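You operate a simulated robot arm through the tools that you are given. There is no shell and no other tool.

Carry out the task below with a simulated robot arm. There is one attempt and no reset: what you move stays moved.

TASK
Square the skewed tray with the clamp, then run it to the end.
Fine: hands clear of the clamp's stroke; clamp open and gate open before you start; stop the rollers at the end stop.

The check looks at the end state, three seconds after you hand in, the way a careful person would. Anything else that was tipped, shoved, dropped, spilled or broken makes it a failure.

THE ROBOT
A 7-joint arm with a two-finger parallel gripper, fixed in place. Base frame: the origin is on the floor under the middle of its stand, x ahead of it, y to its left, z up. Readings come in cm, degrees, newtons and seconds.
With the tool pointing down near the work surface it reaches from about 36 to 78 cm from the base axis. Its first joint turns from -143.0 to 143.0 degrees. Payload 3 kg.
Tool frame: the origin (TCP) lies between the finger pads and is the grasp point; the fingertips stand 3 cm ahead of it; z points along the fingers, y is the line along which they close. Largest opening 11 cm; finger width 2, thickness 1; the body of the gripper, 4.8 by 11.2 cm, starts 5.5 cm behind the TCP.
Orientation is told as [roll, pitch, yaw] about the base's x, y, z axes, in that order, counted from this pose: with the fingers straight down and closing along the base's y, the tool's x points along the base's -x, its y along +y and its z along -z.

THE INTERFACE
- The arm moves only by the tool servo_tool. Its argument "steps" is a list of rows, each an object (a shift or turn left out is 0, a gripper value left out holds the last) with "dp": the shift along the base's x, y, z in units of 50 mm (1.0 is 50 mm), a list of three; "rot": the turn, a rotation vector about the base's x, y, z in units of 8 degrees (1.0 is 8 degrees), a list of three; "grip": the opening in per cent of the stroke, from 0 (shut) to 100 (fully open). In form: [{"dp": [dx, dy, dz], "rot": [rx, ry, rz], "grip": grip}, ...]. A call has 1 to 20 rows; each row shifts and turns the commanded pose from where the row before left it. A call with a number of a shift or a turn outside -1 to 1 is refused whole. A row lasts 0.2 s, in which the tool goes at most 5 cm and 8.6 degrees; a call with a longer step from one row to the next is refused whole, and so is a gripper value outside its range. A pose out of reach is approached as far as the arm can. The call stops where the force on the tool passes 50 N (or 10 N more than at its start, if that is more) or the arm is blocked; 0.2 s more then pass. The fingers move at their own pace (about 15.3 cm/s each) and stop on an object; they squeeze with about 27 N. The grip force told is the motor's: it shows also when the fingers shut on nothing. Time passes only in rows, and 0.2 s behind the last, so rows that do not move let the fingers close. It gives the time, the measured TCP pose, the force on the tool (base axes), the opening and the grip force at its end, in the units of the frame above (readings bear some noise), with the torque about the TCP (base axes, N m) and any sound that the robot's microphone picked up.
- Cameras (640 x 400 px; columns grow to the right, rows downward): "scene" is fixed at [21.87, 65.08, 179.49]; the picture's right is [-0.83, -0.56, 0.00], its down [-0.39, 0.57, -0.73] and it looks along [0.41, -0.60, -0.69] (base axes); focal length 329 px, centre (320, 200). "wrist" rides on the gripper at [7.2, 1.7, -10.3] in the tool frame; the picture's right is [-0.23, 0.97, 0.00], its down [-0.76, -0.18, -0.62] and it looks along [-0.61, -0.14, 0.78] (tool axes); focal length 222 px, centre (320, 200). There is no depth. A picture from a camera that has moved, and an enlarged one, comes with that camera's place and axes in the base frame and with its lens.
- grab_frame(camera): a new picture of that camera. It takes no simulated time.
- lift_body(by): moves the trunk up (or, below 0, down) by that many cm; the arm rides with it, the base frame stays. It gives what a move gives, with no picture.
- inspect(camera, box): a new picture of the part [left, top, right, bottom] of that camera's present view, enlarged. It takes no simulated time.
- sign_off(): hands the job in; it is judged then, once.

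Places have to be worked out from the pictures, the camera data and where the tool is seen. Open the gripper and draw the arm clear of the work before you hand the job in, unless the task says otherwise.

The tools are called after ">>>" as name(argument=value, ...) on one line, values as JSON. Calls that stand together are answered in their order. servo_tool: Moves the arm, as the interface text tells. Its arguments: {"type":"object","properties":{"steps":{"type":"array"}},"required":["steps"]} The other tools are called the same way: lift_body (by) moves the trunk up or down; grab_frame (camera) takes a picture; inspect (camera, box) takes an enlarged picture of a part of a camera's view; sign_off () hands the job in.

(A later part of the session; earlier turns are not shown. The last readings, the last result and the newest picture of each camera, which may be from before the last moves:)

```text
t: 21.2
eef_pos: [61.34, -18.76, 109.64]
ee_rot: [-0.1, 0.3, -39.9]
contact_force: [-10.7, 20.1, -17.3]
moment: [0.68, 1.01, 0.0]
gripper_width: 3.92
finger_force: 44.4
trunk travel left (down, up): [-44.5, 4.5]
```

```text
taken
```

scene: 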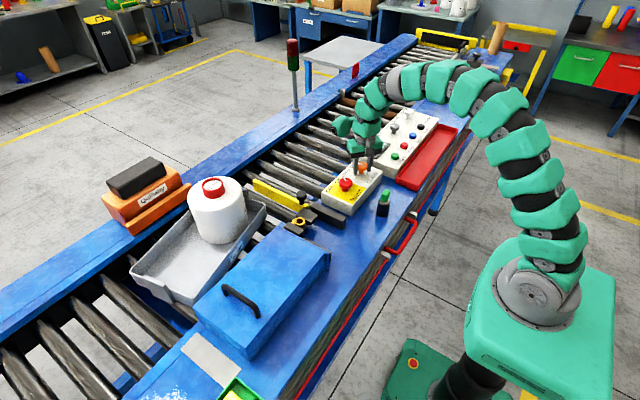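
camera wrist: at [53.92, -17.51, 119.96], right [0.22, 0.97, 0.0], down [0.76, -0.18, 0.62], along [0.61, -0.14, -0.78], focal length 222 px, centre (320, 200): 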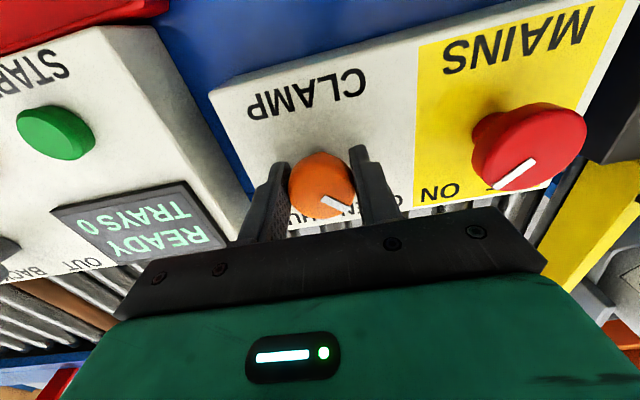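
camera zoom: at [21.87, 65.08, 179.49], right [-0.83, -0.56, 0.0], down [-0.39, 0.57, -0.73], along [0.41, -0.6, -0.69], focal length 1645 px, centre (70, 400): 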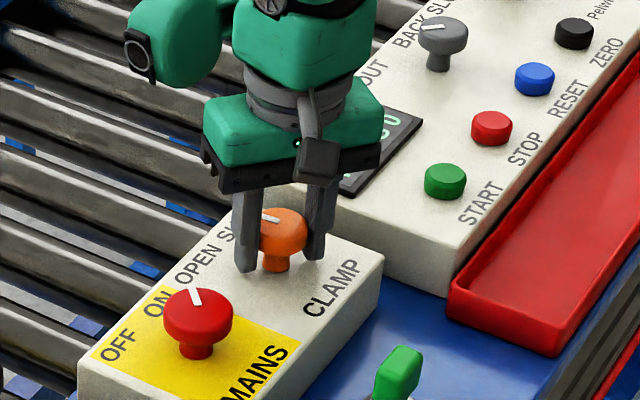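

The pointer has turned about 30° so far. The side force shows my rotation centre is 2–3 mm off, so I shift slightly with the force and continue turning toward SHUT.

>>> servo_tool(steps=[{"dp": [-0.02, 0.04, 0.02]}, {"dp": [0, 0.01, 0], "rot": [0, 0, -1]}, {"dp": [0, 0.01, 0], "rot": [0, 0, -1]}, {"dp": [0.005, 0.01, 0], "rot": [0, 0, -1]}, {"dp": [0.005, 0.01, 0], "rot": [0, 0, -1]}, {"dp": [0.005, 0.01, 0], "rot": [0, 0, -1]}, {"dp": [0, 0.01, 0], "rot": [0, 0, -1]}])

>>> inspect(camera="scene", box=[320, 120, 420, 200])

>>> grab_frame(camera="scene")

```text
t: 22.8
eef_pos: [61.49, -18.73, 109.58]
ee_rot: [0.1, 0.1, -88.0]
contact_force: [7.7, -11.8, -27.0]
moment: [-0.93, -0.05, -0.05]
gripper_width: 3.94
finger_force: 45.3
trunk travel left (down, up): [-44.5, 4.5]
```

```text
5.00 times, centred on (370, 160) of scene
camera zoom: at [21.87, 65.08, 179.49], right [-0.83, -0.56, 0.0], down [-0.39, 0.57, -0.73], along [0.41, -0.6, -0.69], focal length 1645 px, centre (70, 400)
```

zoom: 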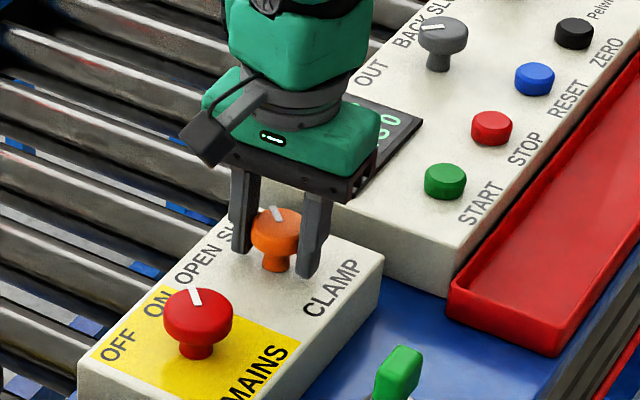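

```text
taken
```

scene: 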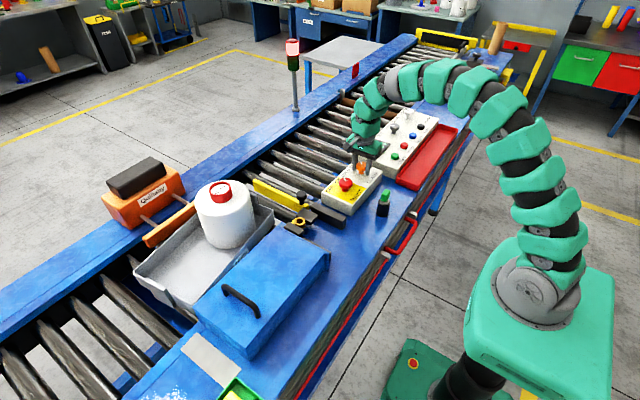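

The clamp has shut: its orange bar is out against the tray and the stack light went red. I hold still for a second, then check the tray.

>>> servo_tool(steps=[{"dp": [0, 0, 0.01]}, {"dp": [0, 0, 0.01]}, {"dp": [0, 0, 0]}, {"dp": [0, 0, 0]}, {"dp": [0, 0, 0]}])

>>> inspect(camera="scene", box=[90, 140, 350, 320])

>>> inspect(camera="scene", box=[270, 20, 330, 120])

>>> inspect(camera="scene", box=[350, 100, 430, 170])

```text
t: 24.0
eef_pos: [61.48, -18.67, 109.63]
ee_rot: [-0.1, 0.1, -87.9]
contact_force: [23.2, -17.7, -22.3]
moment: [-0.24, -0.25, 0.04]
gripper_width: 3.91
finger_force: 45.1
trunk travel left (down, up): [-44.5, 4.5]
```

```text
2.22 times, centred on (220, 230) of scene
camera zoom: at [21.87, 65.08, 179.49], right [-0.83, -0.56, 0.0], down [-0.39, 0.57, -0.73], along [0.41, -0.6, -0.69], focal length 731 px, centre (542, 133)
```

zoom: 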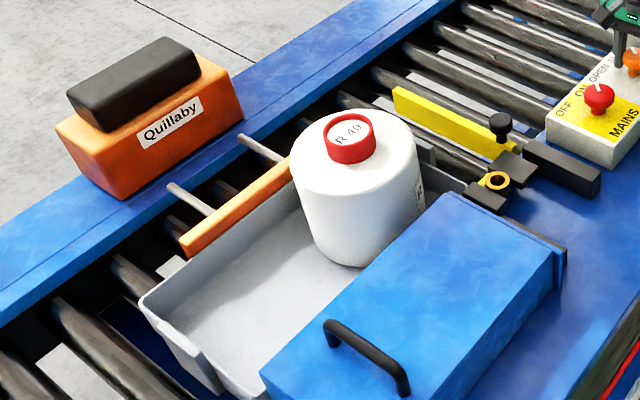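

```text
4.00 times, centred on (300, 70) of scene
camera zoom: at [21.87, 65.08, 179.49], right [-0.83, -0.56, 0.0], down [-0.39, 0.57, -0.73], along [0.41, -0.6, -0.69], focal length 1316 px, centre (400, 720)
```

zoom: 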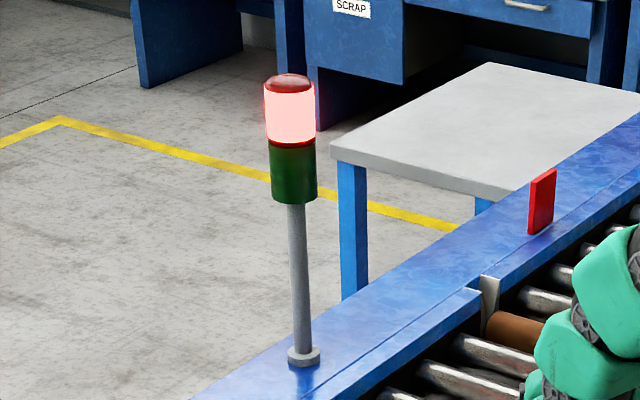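

```text
5.71 times, centred on (390, 135) of scene
camera zoom: at [21.87, 65.08, 179.49], right [-0.83, -0.56, 0.0], down [-0.39, 0.57, -0.73], along [0.41, -0.6, -0.69], focal length 1880 px, centre (-80, 571)
```

zoom: 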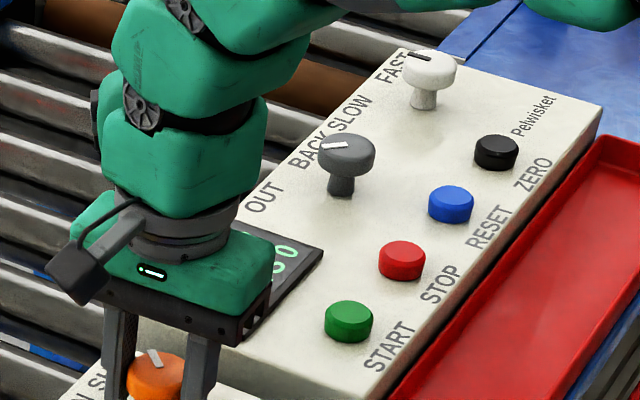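

The tray's near edge now sits along the fence and its sides run parallel to the rails, with the bottle upright and the blue box unmoved. I turn the knob back to OPEN, reversing my path.

>>> servo_tool(steps=[{"dp": [0.02, -0.01, -0.01]}, {"dp": [0, -0.01, 0], "rot": [0, 0, 1]}, {"dp": [-0.005, -0.01, 0], "rot": [0, 0, 1]}, {"dp": [-0.005, -0.01, 0], "rot": [0, 0, 1]}, {"dp": [-0.005, -0.01, 0], "rot": [0, 0, 1]}, {"dp": [0, -0.01, 0], "rot": [0, 0, 1]}, {"dp": [0, -0.01, 0], "rot": [0, 0, 1]}])

```text
t: 25.6
eef_pos: [61.1, -18.72, 109.73]
ee_rot: [-0.1, 0.4, -39.6]
contact_force: [-6.6, 0.5, -27.6]
moment: [0.45, 0.57, -0.02]
gripper_width: 3.92
finger_force: 45.0
trunk travel left (down, up): [-44.5, 4.5]
```

Forces are moderate halfway back, at yaw -40. I continue the other half to OPEN and then check.

>>> servo_tool(steps=[{"dp": [0.005, -0.01, 0], "rot": [0, 0, 1]}, {"dp": [0.005, -0.01, 0], "rot": [0, 0, 1]}, {"dp": [0.005, -0.01, 0], "rot": [0, 0, 1]}, {"dp": [0, -0.01, 0], "rot": [0, 0, 1]}, {"dp": [0, 0, 0], "rot": [0, 0, 1]}, {"dp": [0, 0, 0], "rot": [0, 0, 0.5]}, {"dp": [0, 0, 0]}])

>>> inspect(camera="scene", box=[320, 120, 420, 200])

>>> grab_frame(camera="scene")

>>> grab_frame(camera="wrist")

```text
t: 27.2
eef_pos: [61.49, -18.99, 109.91]
ee_rot: [0.1, 0.0, 4.1]
contact_force: [-12.8, 7.5, -22.2]
moment: [-0.01, -0.03, -0.46]
gripper_width: 3.92
finger_force: 45.2
trunk travel left (down, up): [-44.5, 4.5]
```

```text
5.00 times, centred on (370, 160) of scene
camera zoom: at [21.87, 65.08, 179.49], right [-0.83, -0.56, 0.0], down [-0.39, 0.57, -0.73], along [0.41, -0.6, -0.69], focal length 1645 px, centre (70, 400)
```

zoom: 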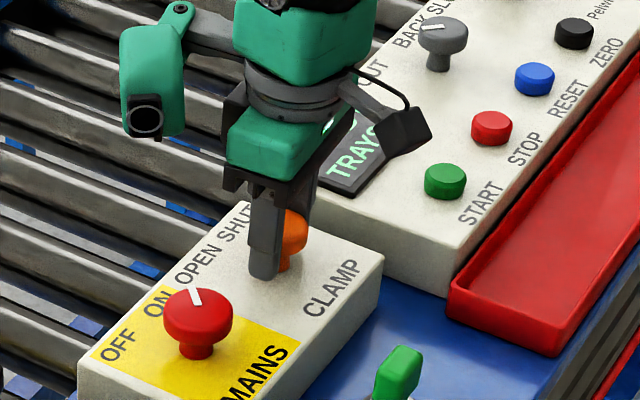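

```text
taken
```

scene: 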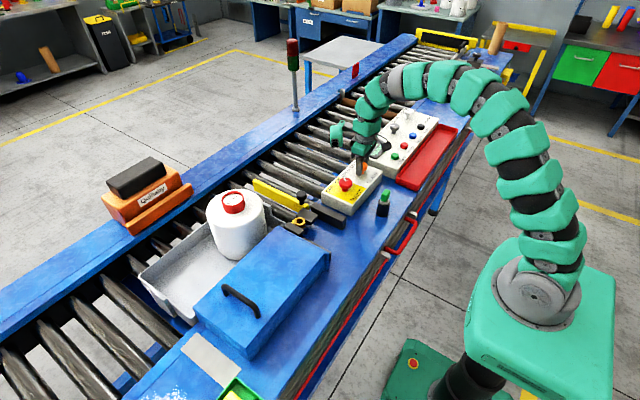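

```text
taken
camera wrist: at [54.03, -18.02, 120.22], right [0.15, 0.99, 0.0], down [0.77, -0.12, 0.62], along [0.62, -0.1, -0.78], focal length 222 px, centre (320, 200)
```

wrist: 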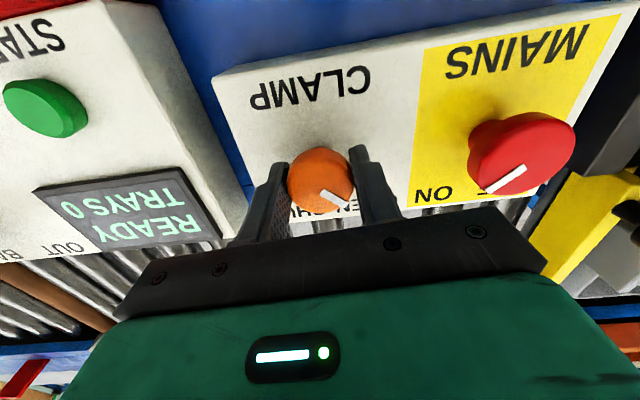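

The clamp is open again: bar retracted, red light off, display READY. I release the knob, rise, and inspect the tray.

>>> servo_tool(steps=[{"dp": [0, 0, 0], "grip": 60}, {"dp": [0, 0, 0], "grip": 60}, {"dp": [0, 0, 0.5]}, {"dp": [0, 0, 0.8]}, {"dp": [0, 0, 0.8]}, {"dp": [0, 0, 0]}])

>>> inspect(camera="scene", box=[90, 140, 350, 320])

>>> inspect(camera="scene", box=[320, 90, 450, 200])

>>> inspect(camera="wrist", box=[220, 40, 520, 200])

```text
t: 28.6
eef_pos: [61.49, -18.86, 120.69]
ee_rot: [0.0, 0.1, 4.2]
contact_force: [-0.9, 0.7, -0.1]
moment: [0.02, -0.03, 0.01]
gripper_width: 6.61
finger_force: 0.0
trunk travel left (down, up): [-44.5, 4.5]
```

```text
2.22 times, centred on (220, 230) of scene
camera zoom: at [21.87, 65.08, 179.49], right [-0.83, -0.56, 0.0], down [-0.39, 0.57, -0.73], along [0.41, -0.6, -0.69], focal length 731 px, centre (542, 133)
```

zoom: 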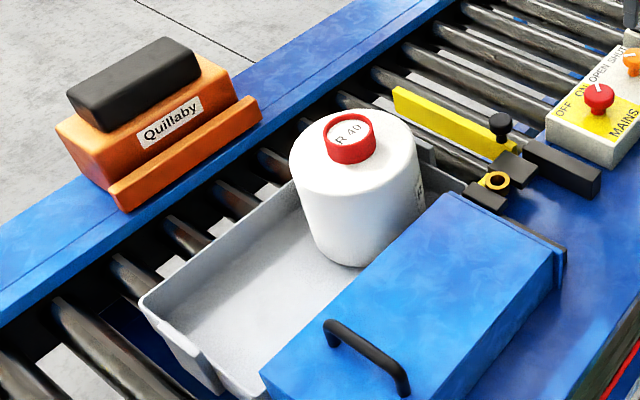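

```text
3.64 times, centred on (385, 145) of scene
camera zoom: at [21.87, 65.08, 179.49], right [-0.83, -0.56, 0.0], down [-0.39, 0.57, -0.73], along [0.41, -0.6, -0.69], focal length 1197 px, centre (84, 400)
```

zoom: 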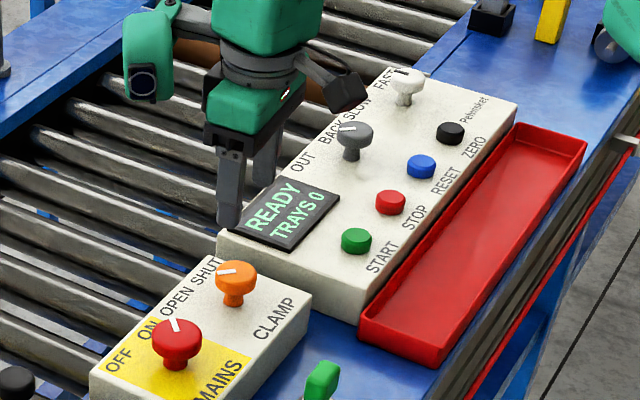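

```text
2.13 times, centred on (370, 120) of wrist
camera zoom: at [53.92, -17.88, 130.93], right [0.16, 0.99, 0.0], down [0.77, -0.12, 0.62], along [0.61, -0.1, -0.78], focal length 474 px, centre (213, 371)
```

zoom: 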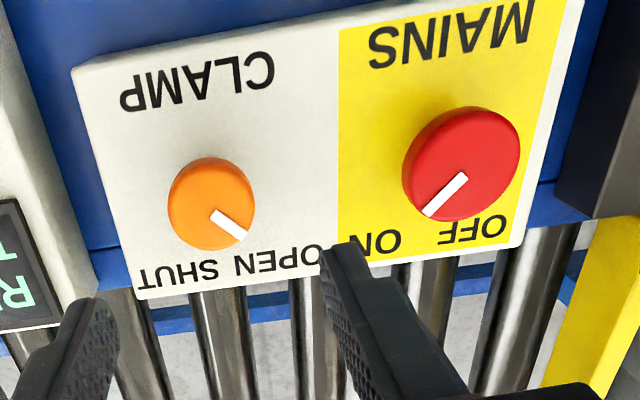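

CLAMP is back at OPEN and the tray's far side is parallel to the rails to within about 1°. Now the gate: I turn the tool to -90° so the fingers close along x, and move above the gate knob at about (69.5, 5.5).

>>> servo_tool(steps=[{"dp": [0.133, 0.407, 0], "rot": [0, 0, -0.98]}, {"dp": [0.133, 0.407, 0], "rot": [0, 0, -0.98]}, {"dp": [0.133, 0.407, 0], "rot": [0, 0, -0.98]}, {"dp": [0.133, 0.407, 0], "rot": [0, 0, -0.98]}, {"dp": [0.133, 0.407, 0], "rot": [0, 0, -0.98]}, {"dp": [0.133, 0.407, 0], "rot": [0, 0, -0.98]}, {"dp": [0.133, 0.407, 0], "rot": [0, 0, -0.98]}, {"dp": [0.133, 0.407, 0], "rot": [0, 0, -0.98]}, {"dp": [0.133, 0.407, 0], "rot": [0, 0, -0.98]}, {"dp": [0.133, 0.407, 0], "rot": [0, 0, -0.98]}, {"dp": [0.133, 0.407, 0], "rot": [0, 0, -0.98]}, {"dp": [0.133, 0.407, 0], "rot": [0, 0, -0.98]}, {"dp": [0, 0, -0.3]}, {"dp": [0, 0, 0]}])

>>> grab_frame(camera="wrist")

>>> inspect(camera="scene", box=[250, 150, 350, 240])

```text
t: 31.6
eef_pos: [69.18, 5.23, 118.64]
ee_rot: [-0.1, -0.1, -89.9]
contact_force: [-0.3, -0.5, 0.4]
moment: [-0.02, -0.02, 0.0]
gripper_width: 6.61
finger_force: 0.1
trunk travel left (down, up): [-44.5, 4.5]
```

```text
taken
camera wrist: at [70.86, 12.36, 128.91], right [0.97, -0.23, 0.0], down [-0.18, -0.76, 0.62], along [-0.14, -0.61, -0.78], focal length 222 px, centre (320, 200)
```

wrist: 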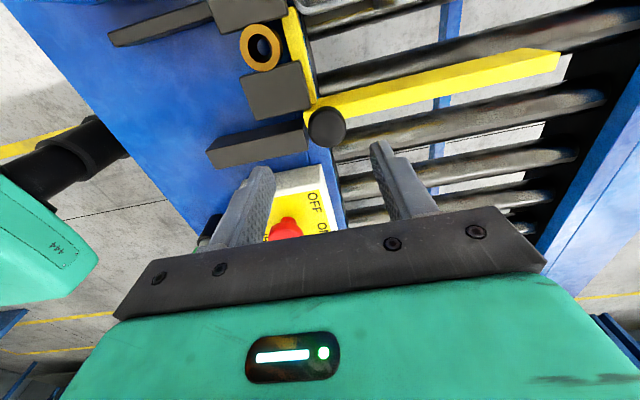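

```text
4.44 times, centred on (300, 195) of scene
camera zoom: at [21.87, 65.08, 179.49], right [-0.83, -0.56, 0.0], down [-0.39, 0.57, -0.73], along [0.41, -0.6, -0.69], focal length 1463 px, centre (409, 222)
```

zoom: 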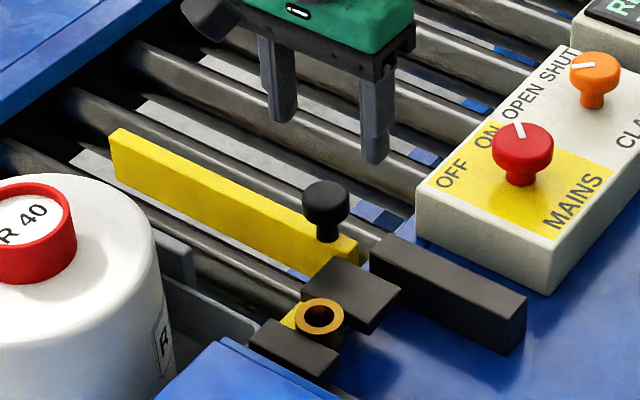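

The knob now triangulates to (69.9, 5.35) with its top at z≈109.8 and the blade top at about 105.4. I correct by 0.7 cm in x and lower around the knob to TCP z≈109.5.

>>> servo_tool(steps=[{"dp": [0.14, 0.025, -0.4]}, {"dp": [0, 0, -0.6]}, {"dp": [0, 0, -0.5]}, {"dp": [0, 0, -0.33]}, {"dp": [0, 0, 0]}])

>>> inspect(camera="scene", box=[250, 150, 350, 240])

>>> grab_frame(camera="wrist")

```text
t: 32.8
eef_pos: [70.14, 5.47, 109.56]
ee_rot: [-0.1, -0.1, -89.8]
contact_force: [-0.5, -1.0, 0.1]
moment: [-0.01, 0.0, 0.0]
gripper_width: 6.6
finger_force: 0.0
trunk travel left (down, up): [-44.5, 4.5]
```

```text
4.44 times, centred on (300, 195) of scene
camera zoom: at [21.87, 65.08, 179.49], right [-0.83, -0.56, 0.0], down [-0.39, 0.57, -0.73], along [0.41, -0.6, -0.69], focal length 1463 px, centre (409, 222)
```

zoom: 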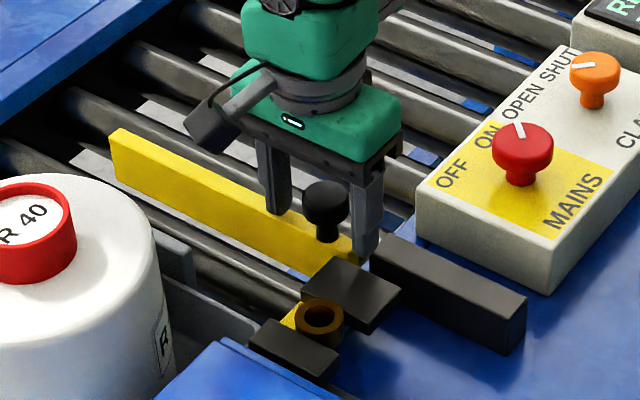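

```text
taken
camera wrist: at [71.75, 12.52, 119.9], right [0.97, -0.23, 0.0], down [-0.18, -0.76, 0.62], along [-0.14, -0.61, -0.78], focal length 222 px, centre (320, 200)
```

wrist: 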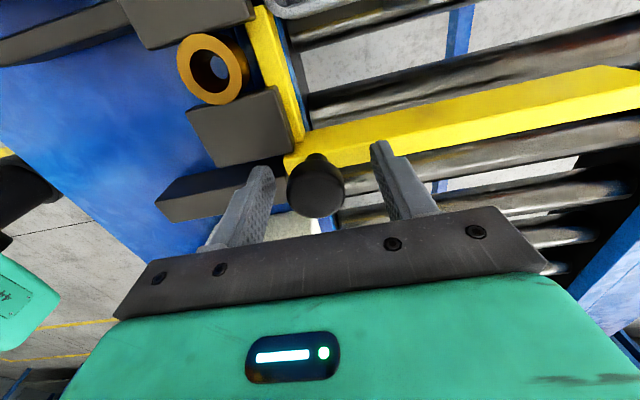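

The knob head lies centred between the fingers with no contact force. I close on it.

>>> servo_tool(steps=[{"dp": [0, 0, 0], "grip": 0}, {"dp": [0, 0, 0], "grip": 0}, {"dp": [0, 0, 0], "grip": 0}])

```text
t: 33.6
eef_pos: [69.8, 5.43, 109.61]
ee_rot: [-0.2, 0.1, -89.9]
contact_force: [-27.7, -0.8, -11.2]
moment: [0.02, 0.31, -0.04]
gripper_width: 3.38
finger_force: 44.5
trunk travel left (down, up): [-44.5, 4.5]
```

The knob is gripped (3.4 cm wide) and the gate did not yield toward +x. I now pull gently toward -x, about 2 cm, watching the force.

>>> servo_tool(steps=[{"dp": [-0.07, 0, 0]}, {"dp": [-0.1, 0, 0]}, {"dp": [-0.1, 0, 0]}, {"dp": [-0.1, 0, 0]}, {"dp": [0, 0, 0]}])

>>> inspect(camera="scene", box=[250, 150, 350, 240])

```text
t: 34.8
eef_pos: [68.16, 5.36, 109.5]
ee_rot: [-0.1, 0.0, -90.0]
contact_force: [-0.9, 2.5, -5.2]
moment: [0.4, 0.29, -0.06]
gripper_width: 3.31
finger_force: 44.8
trunk travel left (down, up): [-44.5, 4.5]
```

```text
4.44 times, centred on (300, 195) of scene
camera zoom: at [21.87, 65.08, 179.49], right [-0.83, -0.56, 0.0], down [-0.39, 0.57, -0.73], along [0.41, -0.6, -0.69], focal length 1463 px, centre (409, 222)
```

zoom: 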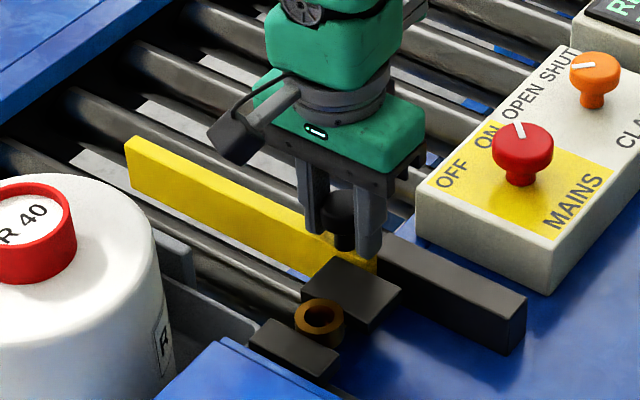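

The gate slides freely toward -x, with about 1 N on the tool and the bush and keeper blocks staying put. I keep pulling in moderate steps.

>>> servo_tool(steps=[{"dp": [-0.3, 0, 0]}, {"dp": [-0.3, 0, 0]}, {"dp": [-0.3, 0, 0]}, {"dp": [-0.3, 0, 0]}, {"dp": [-0.3, 0, 0]}, {"dp": [-0.3, 0, 0]}, {"dp": [0, 0, 0]}])

>>> inspect(camera="scene", box=[240, 140, 370, 250])

```text
t: 36.4
eef_pos: [59.13, 5.47, 109.65]
ee_rot: [-0.2, 0.1, -89.8]
contact_force: [-2.5, 16.5, -12.4]
moment: [0.7, 0.18, -0.08]
gripper_width: 3.33
finger_force: 45.0
trunk travel left (down, up): [-44.5, 4.5]
```

```text
3.64 times, centred on (305, 195) of scene
camera zoom: at [21.87, 65.08, 179.49], right [-0.83, -0.56, 0.0], down [-0.39, 0.57, -0.73], along [0.41, -0.6, -0.69], focal length 1197 px, centre (374, 218)
```

zoom: 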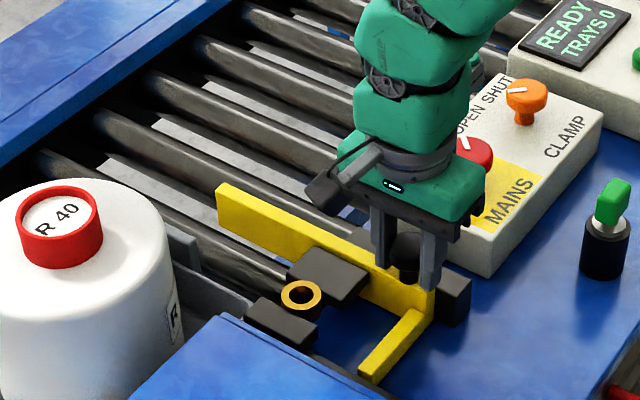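

The gate is sliding well, with its cross-piece now out behind the keepers and the blade tip at about x=80. I relieve the small side force and keep pulling.

>>> servo_tool(steps=[{"dp": [-0.2, 0.025, 0.01]}, {"dp": [-0.3, 0, 0]}, {"dp": [-0.3, 0, 0]}, {"dp": [-0.3, 0, 0]}, {"dp": [-0.3, 0, 0]}, {"dp": [-0.2, 0, 0]}, {"dp": [0, 0, 0]}])

>>> inspect(camera="scene", box=[240, 140, 400, 260])

```text
t: 38.0
eef_pos: [51.18, 5.38, 109.79]
ee_rot: [0.0, 0.0, -90.0]
contact_force: [-1.5, -11.6, -12.6]
moment: [-0.86, 0.12, -0.11]
gripper_width: 3.33
finger_force: 44.9
trunk travel left (down, up): [-44.5, 4.5]
```

```text
3.33 times, centred on (320, 200) of scene
camera zoom: at [21.87, 65.08, 179.49], right [-0.83, -0.56, 0.0], down [-0.39, 0.57, -0.73], along [0.41, -0.6, -0.69], focal length 1097 px, centre (320, 200)
```

zoom: 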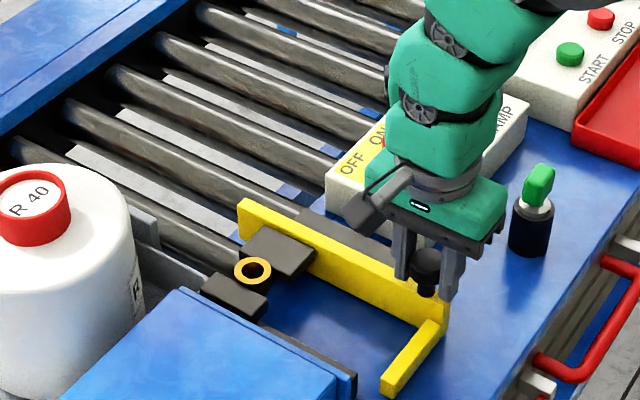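

The blade tip is nearly at the deck edge. I keep pulling until it clears the rollers or meets a stop.

>>> servo_tool(steps=[{"dp": [-0.2, -0.012, 0]}, {"dp": [-0.2, 0, 0]}, {"dp": [-0.2, 0, 0]}, {"dp": [-0.2, 0, 0]}, {"dp": [-0.2, 0, 0]}, {"dp": [0, 0, 0]}])

>>> inspect(camera="scene", box=[240, 140, 400, 260])

>>> grab_frame(camera="wrist")

```text
t: 39.1
eef_pos: [47.8, 5.5, 109.89]
ee_rot: [1.1, 0.1, -90.0]
contact_force: [27.5, -5.6, -31.7]
moment: [-0.43, -0.29, -0.04]
gripper_width: 3.37
finger_force: 45.0
trunk travel left (down, up): [-44.5, 4.5]
stopped in row 5: the force on the tool passed its limit at 60 N (the readings are from after the stop); the commanded pose is now the measured one
```

```text
3.33 times, centred on (320, 200) of scene
camera zoom: at [21.87, 65.08, 179.49], right [-0.83, -0.56, 0.0], down [-0.39, 0.57, -0.73], along [0.41, -0.6, -0.69], focal length 1097 px, centre (320, 200)
```

zoom: 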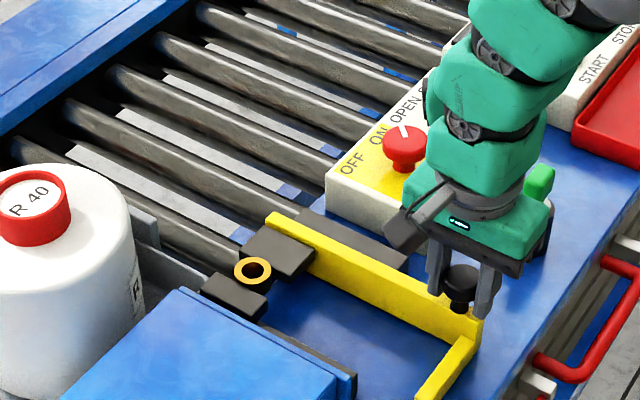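

```text
taken
camera wrist: at [49.23, 12.5, 120.26], right [0.97, -0.23, 0.02], down [-0.19, -0.76, 0.62], along [-0.13, -0.61, -0.78], focal length 222 px, centre (320, 200)
```

wrist: 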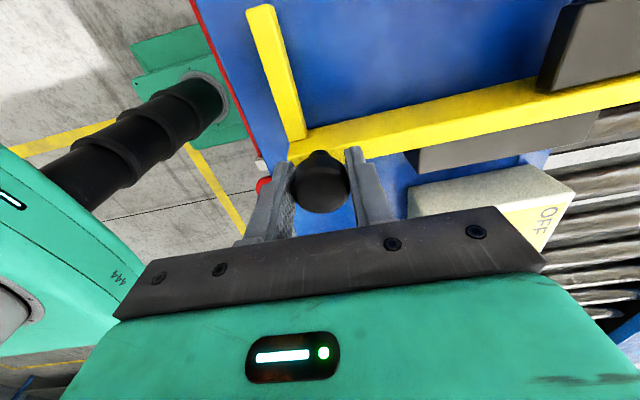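

The gate reached its end stop at knob x≈48, travel about 22 cm, with the blade tip back at the deck edge. I release the knob, rise clear, and check that the gate stays open.

>>> servo_tool(steps=[{"dp": [0.02, 0, 0]}, {"dp": [0, 0, 0], "grip": 60}, {"dp": [0, 0, 0], "grip": 60}, {"dp": [0, 0, 0.4]}, {"dp": [0, 0, 0.8]}, {"dp": [0, 0, 0.8]}, {"dp": [0, 0, 0]}])

>>> inspect(camera="scene", box=[240, 140, 400, 260])

>>> grab_frame(camera="scene")

>>> grab_frame(camera="wrist")

```text
t: 40.7
eef_pos: [47.39, 5.72, 120.09]
ee_rot: [1.1, 0.0, -89.9]
contact_force: [0.0, 0.2, -0.4]
moment: [0.0, -0.02, 0.02]
gripper_width: 6.61
finger_force: 0.1
trunk travel left (down, up): [-44.5, 4.5]
```

```text
3.33 times, centred on (320, 200) of scene
camera zoom: at [21.87, 65.08, 179.49], right [-0.83, -0.56, 0.0], down [-0.39, 0.57, -0.73], along [0.41, -0.6, -0.69], focal length 1097 px, centre (320, 200)
```

zoom: 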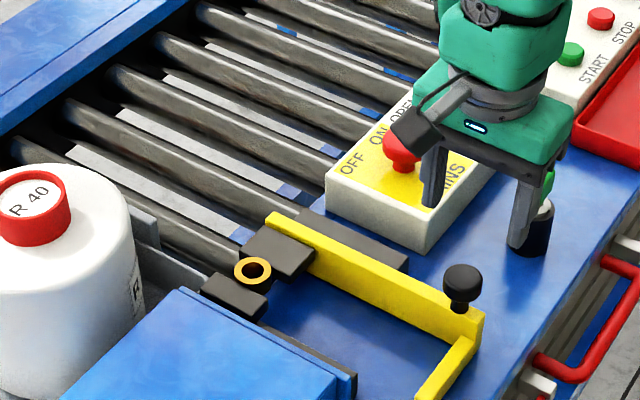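

```text
taken
```

scene: 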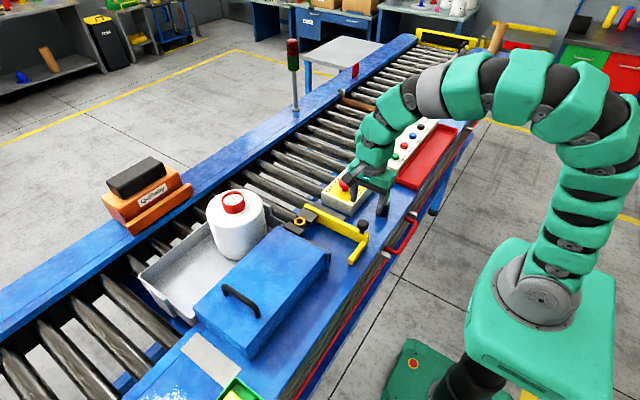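

```text
taken
camera wrist: at [48.77, 12.81, 130.55], right [0.97, -0.23, 0.02], down [-0.19, -0.76, 0.62], along [-0.13, -0.61, -0.78], focal length 222 px, centre (320, 200)
```

wrist: 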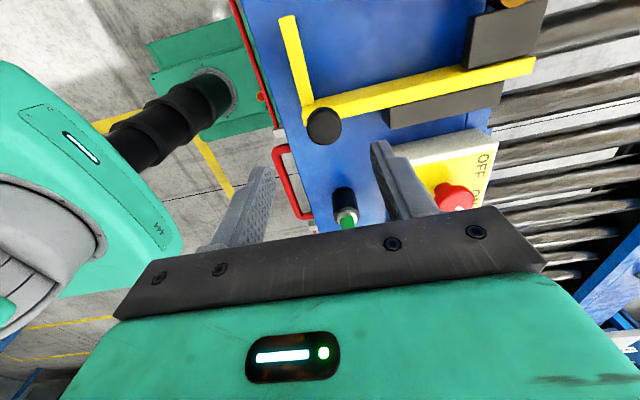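

The gate stays open and its tip is at x≈69.4, flush with the keeper edge. Before starting I check the clearance between the tray's near side and the gate tip by moving the camera over toward the tray, above the blue box.

>>> servo_tool(steps=[{"dp": [0.5, 0.8, 0]}, {"dp": [0.5, 0.8, 0]}, {"dp": [0.5, 0.8, 0]}, {"dp": [0, 0.2, 0]}, {"dp": [0, 0, 0]}])

>>> grab_frame(camera="wrist")

>>> inspect(camera="wrist", box=[340, 0, 640, 200])

```text
t: 41.9
eef_pos: [54.84, 18.41, 120.21]
ee_rot: [1.0, 0.0, -89.9]
contact_force: [-0.5, 0.3, 0.0]
moment: [-0.01, -0.01, -0.02]
gripper_width: 6.57
finger_force: 0.1
trunk travel left (down, up): [-44.5, 4.5]
```

```text
taken
camera wrist: at [56.29, 25.51, 130.52], right [0.97, -0.23, 0.02], down [-0.19, -0.76, 0.62], along [-0.13, -0.61, -0.78], focal length 222 px, centre (320, 200)
```

wrist: 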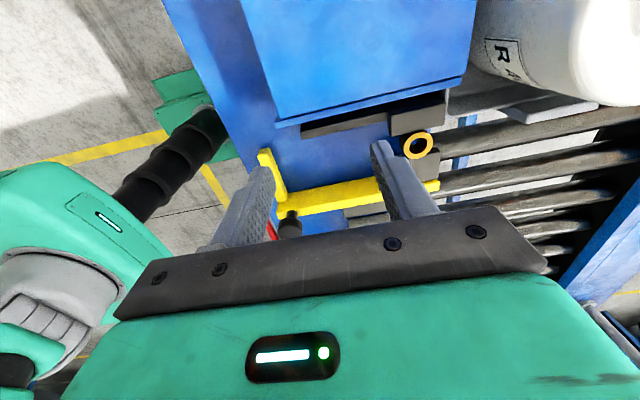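

```text
2.00 times, centred on (490, 100) of wrist
camera zoom: at [56.29, 25.51, 130.52], right [0.97, -0.23, 0.02], down [-0.19, -0.76, 0.62], along [-0.13, -0.61, -0.78], focal length 444 px, centre (-20, 400)
```

zoom: 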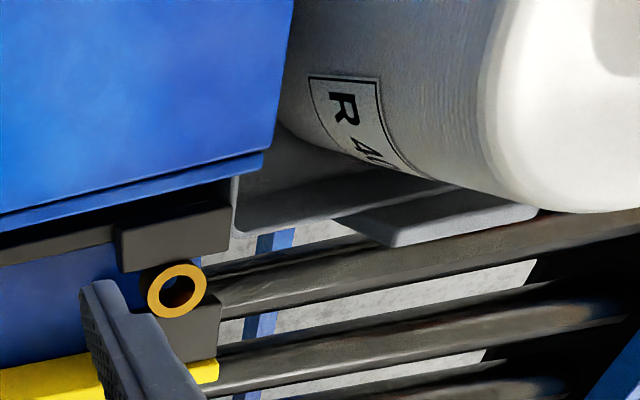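

The tray's near side (x≈70) just clears the gate tip, and the path is open: mains ON, clamp OPEN, gate OPEN, OUT, SLOW. I carry the tool over to START (55.5, -34.1, top ≈107) with fingers closed and yaw back to 0.

>>> servo_tool(steps=[{"dp": [0, -0.875, 0], "rot": [-0.01, 0, 0.94], "grip": 0}, {"dp": [0, -0.875, 0], "rot": [0, 0, 0.94]}, {"dp": [0, -0.875, 0], "rot": [0, 0, 0.94]}, {"dp": [0, -0.875, 0], "rot": [0, 0, 0.94]}, {"dp": [0, -0.875, 0], "rot": [0, 0, 0.94]}, {"dp": [0, -0.875, 0], "rot": [0, 0, 0.94]}, {"dp": [0, -0.875, 0], "rot": [0, 0, 0.94]}, {"dp": [0, -0.875, 0], "rot": [0, 0, 0.94]}, {"dp": [0, -0.875, 0], "rot": [0, 0, 0.94]}, {"dp": [0, -0.875, 0], "rot": [0, 0, 0.94]}, {"dp": [0.06, -0.875, 0], "rot": [0, 0, 0.94]}, {"dp": [0.06, -0.875, 0], "rot": [0, 0, 0.9]}, {"dp": [0, 0, -0.6]}, {"dp": [0, 0, 0]}])

>>> grab_frame(camera="scene")

>>> grab_frame(camera="wrist")

>>> inspect(camera="scene", box=[350, 20, 510, 140])

```text
t: 44.9
eef_pos: [55.28, -34.18, 117.2]
ee_rot: [1.1, 0.0, 0.0]
contact_force: [0.4, 0.1, -0.2]
moment: [-0.01, -0.01, 0.02]
gripper_width: 0.01
finger_force: 27.3
trunk travel left (down, up): [-44.5, 4.5]
```

```text
taken
```

scene: 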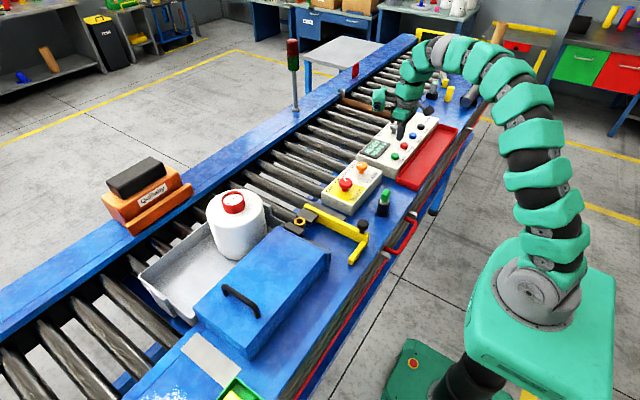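

```text
taken
camera wrist: at [47.85, -32.93, 127.51], right [0.23, 0.97, 0.02], down [0.76, -0.19, 0.62], along [0.61, -0.13, -0.78], focal length 222 px, centre (320, 200)
```

wrist: 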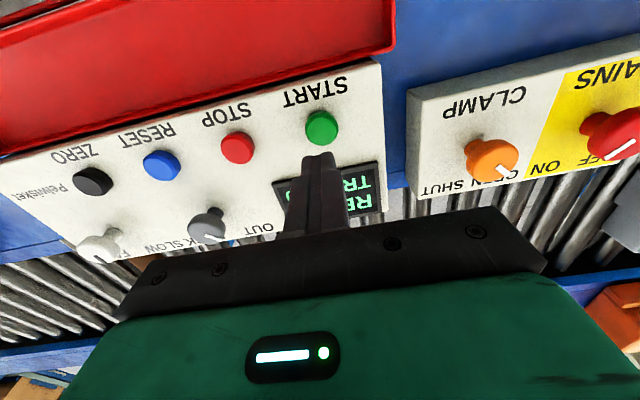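

```text
3.33 times, centred on (430, 80) of scene
camera zoom: at [21.87, 65.08, 179.49], right [-0.83, -0.56, 0.0], down [-0.39, 0.57, -0.73], along [0.41, -0.6, -0.69], focal length 1097 px, centre (-47, 600)
```

zoom: 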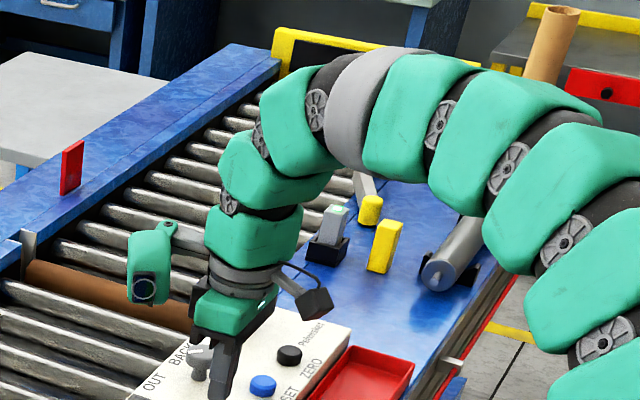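

START lies at (55.4, -34.2), right below the tool. I lower to just above the button first.

>>> servo_tool(steps=[{"dp": [0.02, 0, -0.5]}, {"dp": [0, 0, -0.5]}, {"dp": [0, 0, -0.3]}, {"dp": [0, 0, 0]}])

>>> inspect(camera="scene", box=[360, 100, 450, 180])

```text
t: 45.9
eef_pos: [55.6, -34.07, 110.69]
ee_rot: [1.2, 0.0, 0.0]
contact_force: [-0.8, 0.8, 0.1]
moment: [0.02, 0.0, 0.0]
gripper_width: 0.0
finger_force: 27.6
trunk travel left (down, up): [-44.5, 4.5]
```

```text
5.00 times, centred on (405, 140) of scene
camera zoom: at [21.87, 65.08, 179.49], right [-0.83, -0.56, 0.0], down [-0.39, 0.57, -0.73], along [0.41, -0.6, -0.69], focal length 1645 px, centre (-105, 500)
```

zoom: 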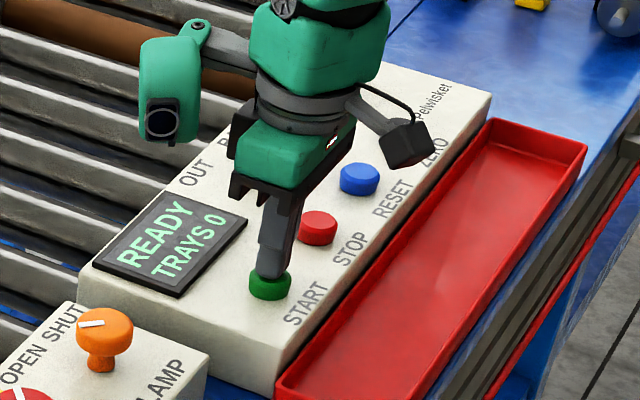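

The fingertip is right above START and the display still reads READY. I press gently, about 0.9 cm, and lift off.

>>> servo_tool(steps=[{"dp": [0, 0, -0.06]}, {"dp": [0, 0, -0.06]}, {"dp": [0, 0, -0.06]}, {"dp": [0, 0, 0]}])

>>> inspect(camera="scene", box=[360, 100, 450, 180])

>>> grab_frame(camera="scene")

```text
t: 46.9
eef_pos: [55.63, -34.06, 109.75]
ee_rot: [0.9, -0.2, -0.1]
contact_force: [3.2, -8.4, 23.0]
moment: [-0.27, -0.06, 0.05]
gripper_width: 0.0
finger_force: 26.9
trunk travel left (down, up): [-44.5, 4.5]
heard: click
```

```text
5.00 times, centred on (405, 140) of scene
camera zoom: at [21.87, 65.08, 179.49], right [-0.83, -0.56, 0.0], down [-0.39, 0.57, -0.73], along [0.41, -0.6, -0.69], focal length 1645 px, centre (-105, 500)
```

zoom: 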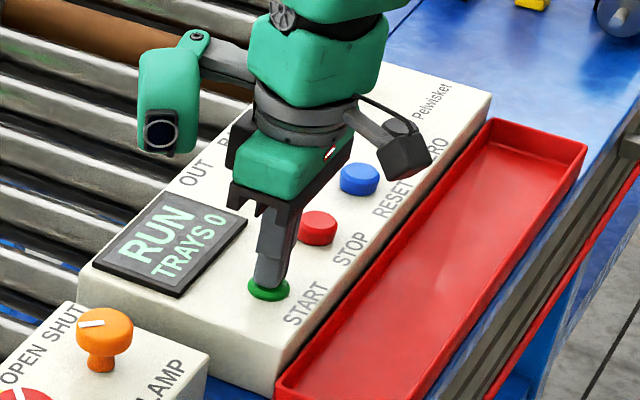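

```text
taken
```

scene: 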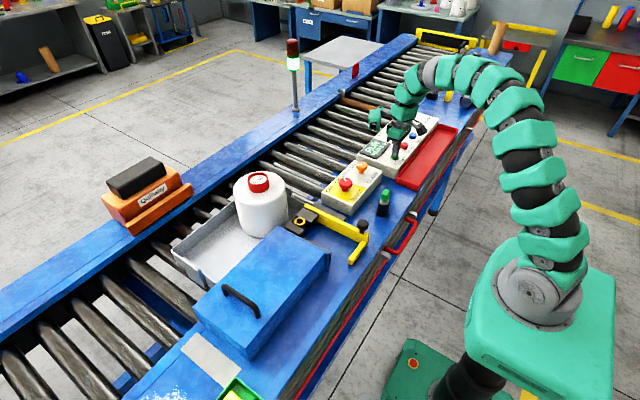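

Display reads RUN, the green lamp is lit and the tray is moving. I lift off START, shift to above STOP at (55.4, -41.8), and watch.

>>> servo_tool(steps=[{"dp": [0, 0, 0.5]}, {"dp": [-0.02, -0.78, 0]}, {"dp": [-0.02, -0.77, 0]}, {"dp": [0, 0, 0]}])

>>> grab_frame(camera="scene")

>>> inspect(camera="scene", box=[340, 80, 460, 180])

>>> grab_frame(camera="wrist")

```text
t: 47.9
eef_pos: [55.43, -41.74, 112.23]
ee_rot: [1.1, -0.1, 0.0]
contact_force: [-0.4, 0.0, -0.1]
moment: [0.02, 0.01, -0.02]
gripper_width: 0.02
finger_force: 27.0
trunk travel left (down, up): [-44.5, 4.5]
```

```text
taken
```

scene: 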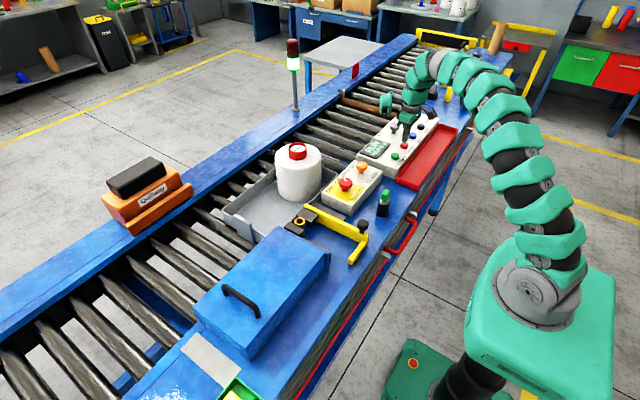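

```text
4.00 times, centred on (400, 130) of scene
camera zoom: at [21.87, 65.08, 179.49], right [-0.83, -0.56, 0.0], down [-0.39, 0.57, -0.73], along [0.41, -0.6, -0.69], focal length 1316 px, centre (0, 480)
```

zoom: 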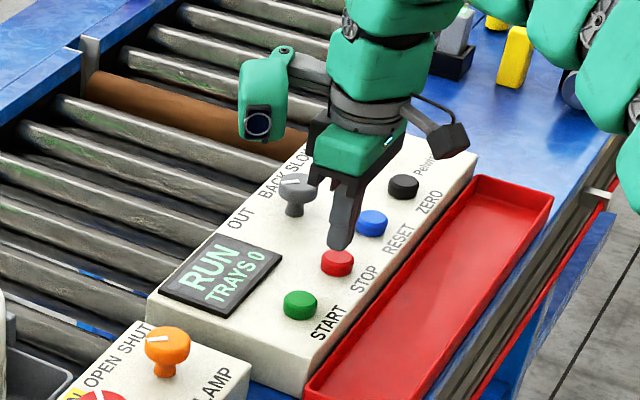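

```text
taken
camera wrist: at [48.21, -40.43, 122.55], right [0.23, 0.97, 0.02], down [0.76, -0.19, 0.62], along [0.61, -0.13, -0.79], focal length 222 px, centre (320, 200)
```

wrist: 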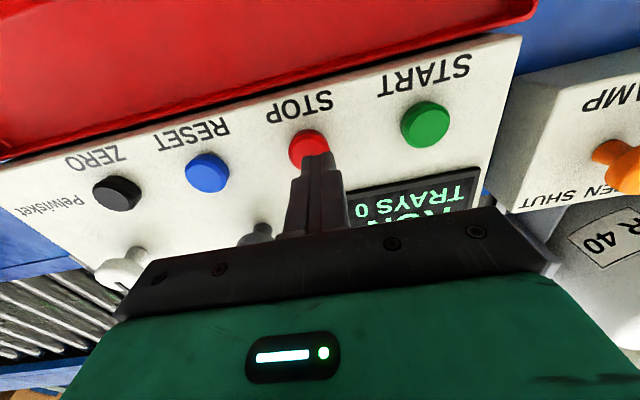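

The tray moves at about 19 cm/s, with roughly 150 cm to go, so arrival should be near t≈55.5 s. I hover over STOP and step time in small pieces, watching.

>>> servo_tool(steps=[{"dp": [0, -0.04, 0]}, {"dp": [0, 0, 0]}, {"dp": [0, 0, 0]}, {"dp": [0, 0, 0]}])

>>> grab_frame(camera="scene")

```text
t: 48.9
eef_pos: [55.52, -42.07, 112.2]
ee_rot: [1.0, 0.0, 0.0]
contact_force: [0.3, -0.5, -0.6]
moment: [0.02, -0.03, 0.03]
gripper_width: 0.0
finger_force: 27.0
trunk travel left (down, up): [-44.5, 4.5]
```

```text
taken
```

scene: 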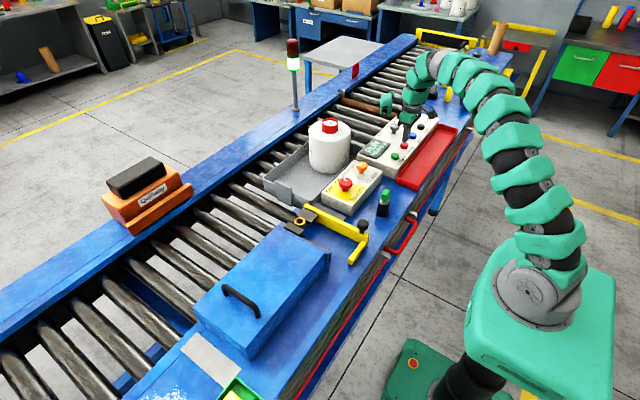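

The tray has passed the gate and is running straight with the bottle upright. I let another 0.8 s pass.

>>> servo_tool(steps=[{"dp": [0, 0, 0]}, {"dp": [0, 0, 0]}, {"dp": [0, 0, 0]}])

>>> inspect(camera="scene", box=[260, 20, 500, 190])

```text
t: 49.7
eef_pos: [55.37, -42.06, 112.2]
ee_rot: [1.1, -0.1, -0.1]
contact_force: [-0.2, 0.2, 0.2]
moment: [-0.01, 0.01, 0.01]
gripper_width: 0.01
finger_force: 26.7
trunk travel left (down, up): [-44.5, 4.5]
```

```text
2.35 times, centred on (380, 105) of scene
camera zoom: at [21.87, 65.08, 179.49], right [-0.83, -0.56, 0.0], down [-0.39, 0.57, -0.73], along [0.41, -0.6, -0.69], focal length 774 px, centre (179, 424)
```

zoom: 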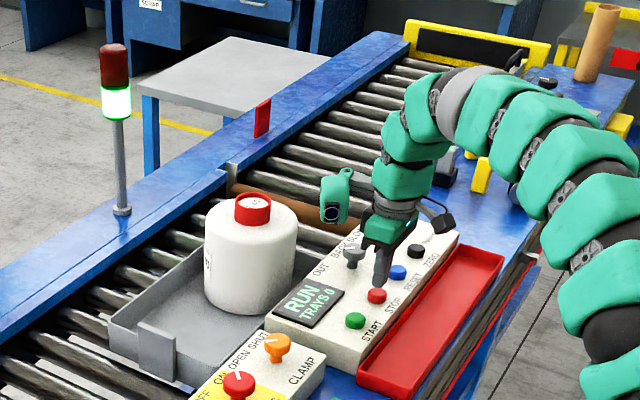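

The bottle is level with my gripper now and clear of it. I continue, watching the brown roller section.

>>> servo_tool(steps=[{"dp": [0, 0, 0]}, {"dp": [0, 0, 0]}, {"dp": [0, 0, 0]}])

>>> inspect(camera="scene", box=[300, 10, 500, 150])

```text
t: 50.5
eef_pos: [55.52, -42.02, 112.19]
ee_rot: [1.1, 0.0, 0.0]
contact_force: [1.0, 0.5, -1.1]
moment: [0.0, 0.0, -0.02]
gripper_width: 0.0
finger_force: 26.6
trunk travel left (down, up): [-44.5, 4.5]
```

```text
2.86 times, centred on (400, 80) of scene
camera zoom: at [21.87, 65.08, 179.49], right [-0.83, -0.56, 0.0], down [-0.39, 0.57, -0.73], along [0.41, -0.6, -0.69], focal length 940 px, centre (91, 543)
```

zoom: 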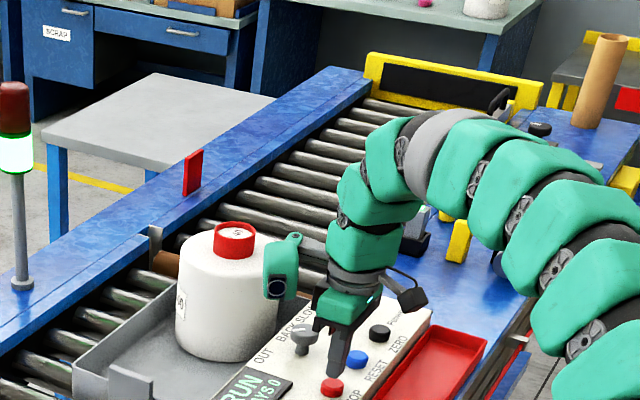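

Still straight and upright, now at the brown roller. Another 0.8 s.

>>> servo_tool(steps=[{"dp": [0, 0, 0]}, {"dp": [0, 0, 0]}, {"dp": [0, 0, 0]}])

>>> inspect(camera="scene", box=[300, 10, 500, 150])

>>> grab_frame(camera="wrist")

```text
t: 51.3
eef_pos: [55.53, -41.92, 112.29]
ee_rot: [1.1, 0.0, 0.0]
contact_force: [0.0, -0.8, 0.2]
moment: [0.0, 0.04, -0.02]
gripper_width: 0.01
finger_force: 26.9
trunk travel left (down, up): [-44.5, 4.5]
```

```text
2.86 times, centred on (400, 80) of scene
camera zoom: at [21.87, 65.08, 179.49], right [-0.83, -0.56, 0.0], down [-0.39, 0.57, -0.73], along [0.41, -0.6, -0.69], focal length 940 px, centre (91, 543)
```

zoom: 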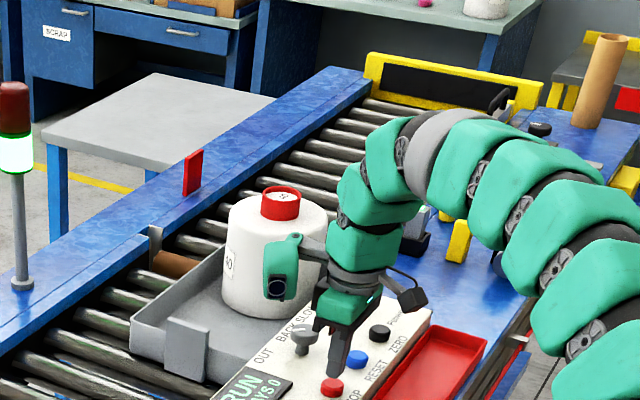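

```text
taken
camera wrist: at [48.17, -40.71, 122.54], right [0.23, 0.97, 0.02], down [0.76, -0.19, 0.62], along [0.61, -0.13, -0.78], focal length 222 px, centre (320, 200)
```

wrist: 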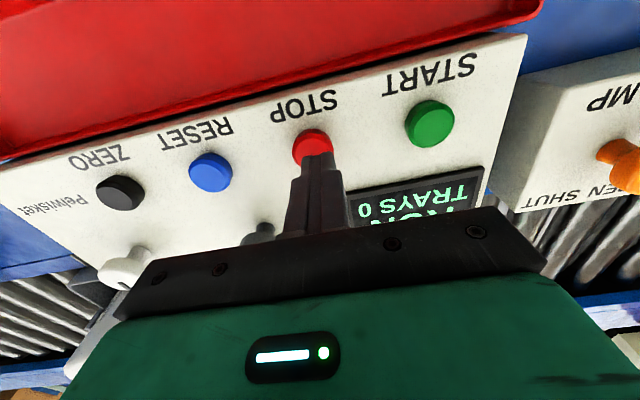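

The tray front is near y≈-88, moving about 21 cm/s, so arrival should be around t≈55. I advance 1 s.

>>> servo_tool(steps=[{"dp": [0, 0, 0]}, {"dp": [0, 0, 0]}, {"dp": [0, 0, 0]}, {"dp": [0, 0, 0]}])

>>> inspect(camera="scene", box=[340, 10, 500, 120])

```text
t: 52.3
eef_pos: [55.4, -42.08, 112.24]
ee_rot: [1.1, -0.1, 0.0]
contact_force: [0.3, -0.6, 0.5]
moment: [-0.02, 0.0, -0.02]
gripper_width: 0.0
finger_force: 27.5
trunk travel left (down, up): [-44.5, 4.5]
```

```text
3.64 times, centred on (420, 65) of scene
camera zoom: at [21.87, 65.08, 179.49], right [-0.83, -0.56, 0.0], down [-0.39, 0.57, -0.73], along [0.41, -0.6, -0.69], focal length 1197 px, centre (-44, 691)
```

zoom: 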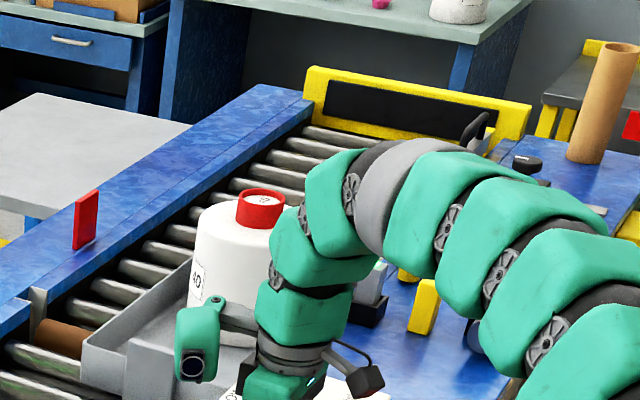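

Cap at y≈-95, still upright. Advance another 1.2 s.

>>> servo_tool(steps=[{"dp": [0, 0, 0]}, {"dp": [0, 0, 0]}, {"dp": [0, 0, 0]}, {"dp": [0, 0, 0]}, {"dp": [0, 0, 0]}])

>>> inspect(camera="scene", box=[340, 10, 500, 120])

```text
t: 53.5
eef_pos: [55.47, -41.94, 112.27]
ee_rot: [1.0, 0.0, 0.1]
contact_force: [-0.3, -0.3, -0.6]
moment: [0.02, -0.01, 0.01]
gripper_width: 0.0
finger_force: 27.1
trunk travel left (down, up): [-44.5, 4.5]
```

```text
3.64 times, centred on (420, 65) of scene
camera zoom: at [21.87, 65.08, 179.49], right [-0.83, -0.56, 0.0], down [-0.39, 0.57, -0.73], along [0.41, -0.6, -0.69], focal length 1197 px, centre (-44, 691)
```

zoom: 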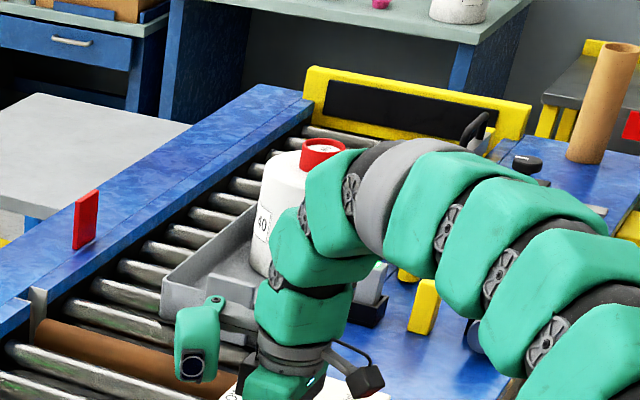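

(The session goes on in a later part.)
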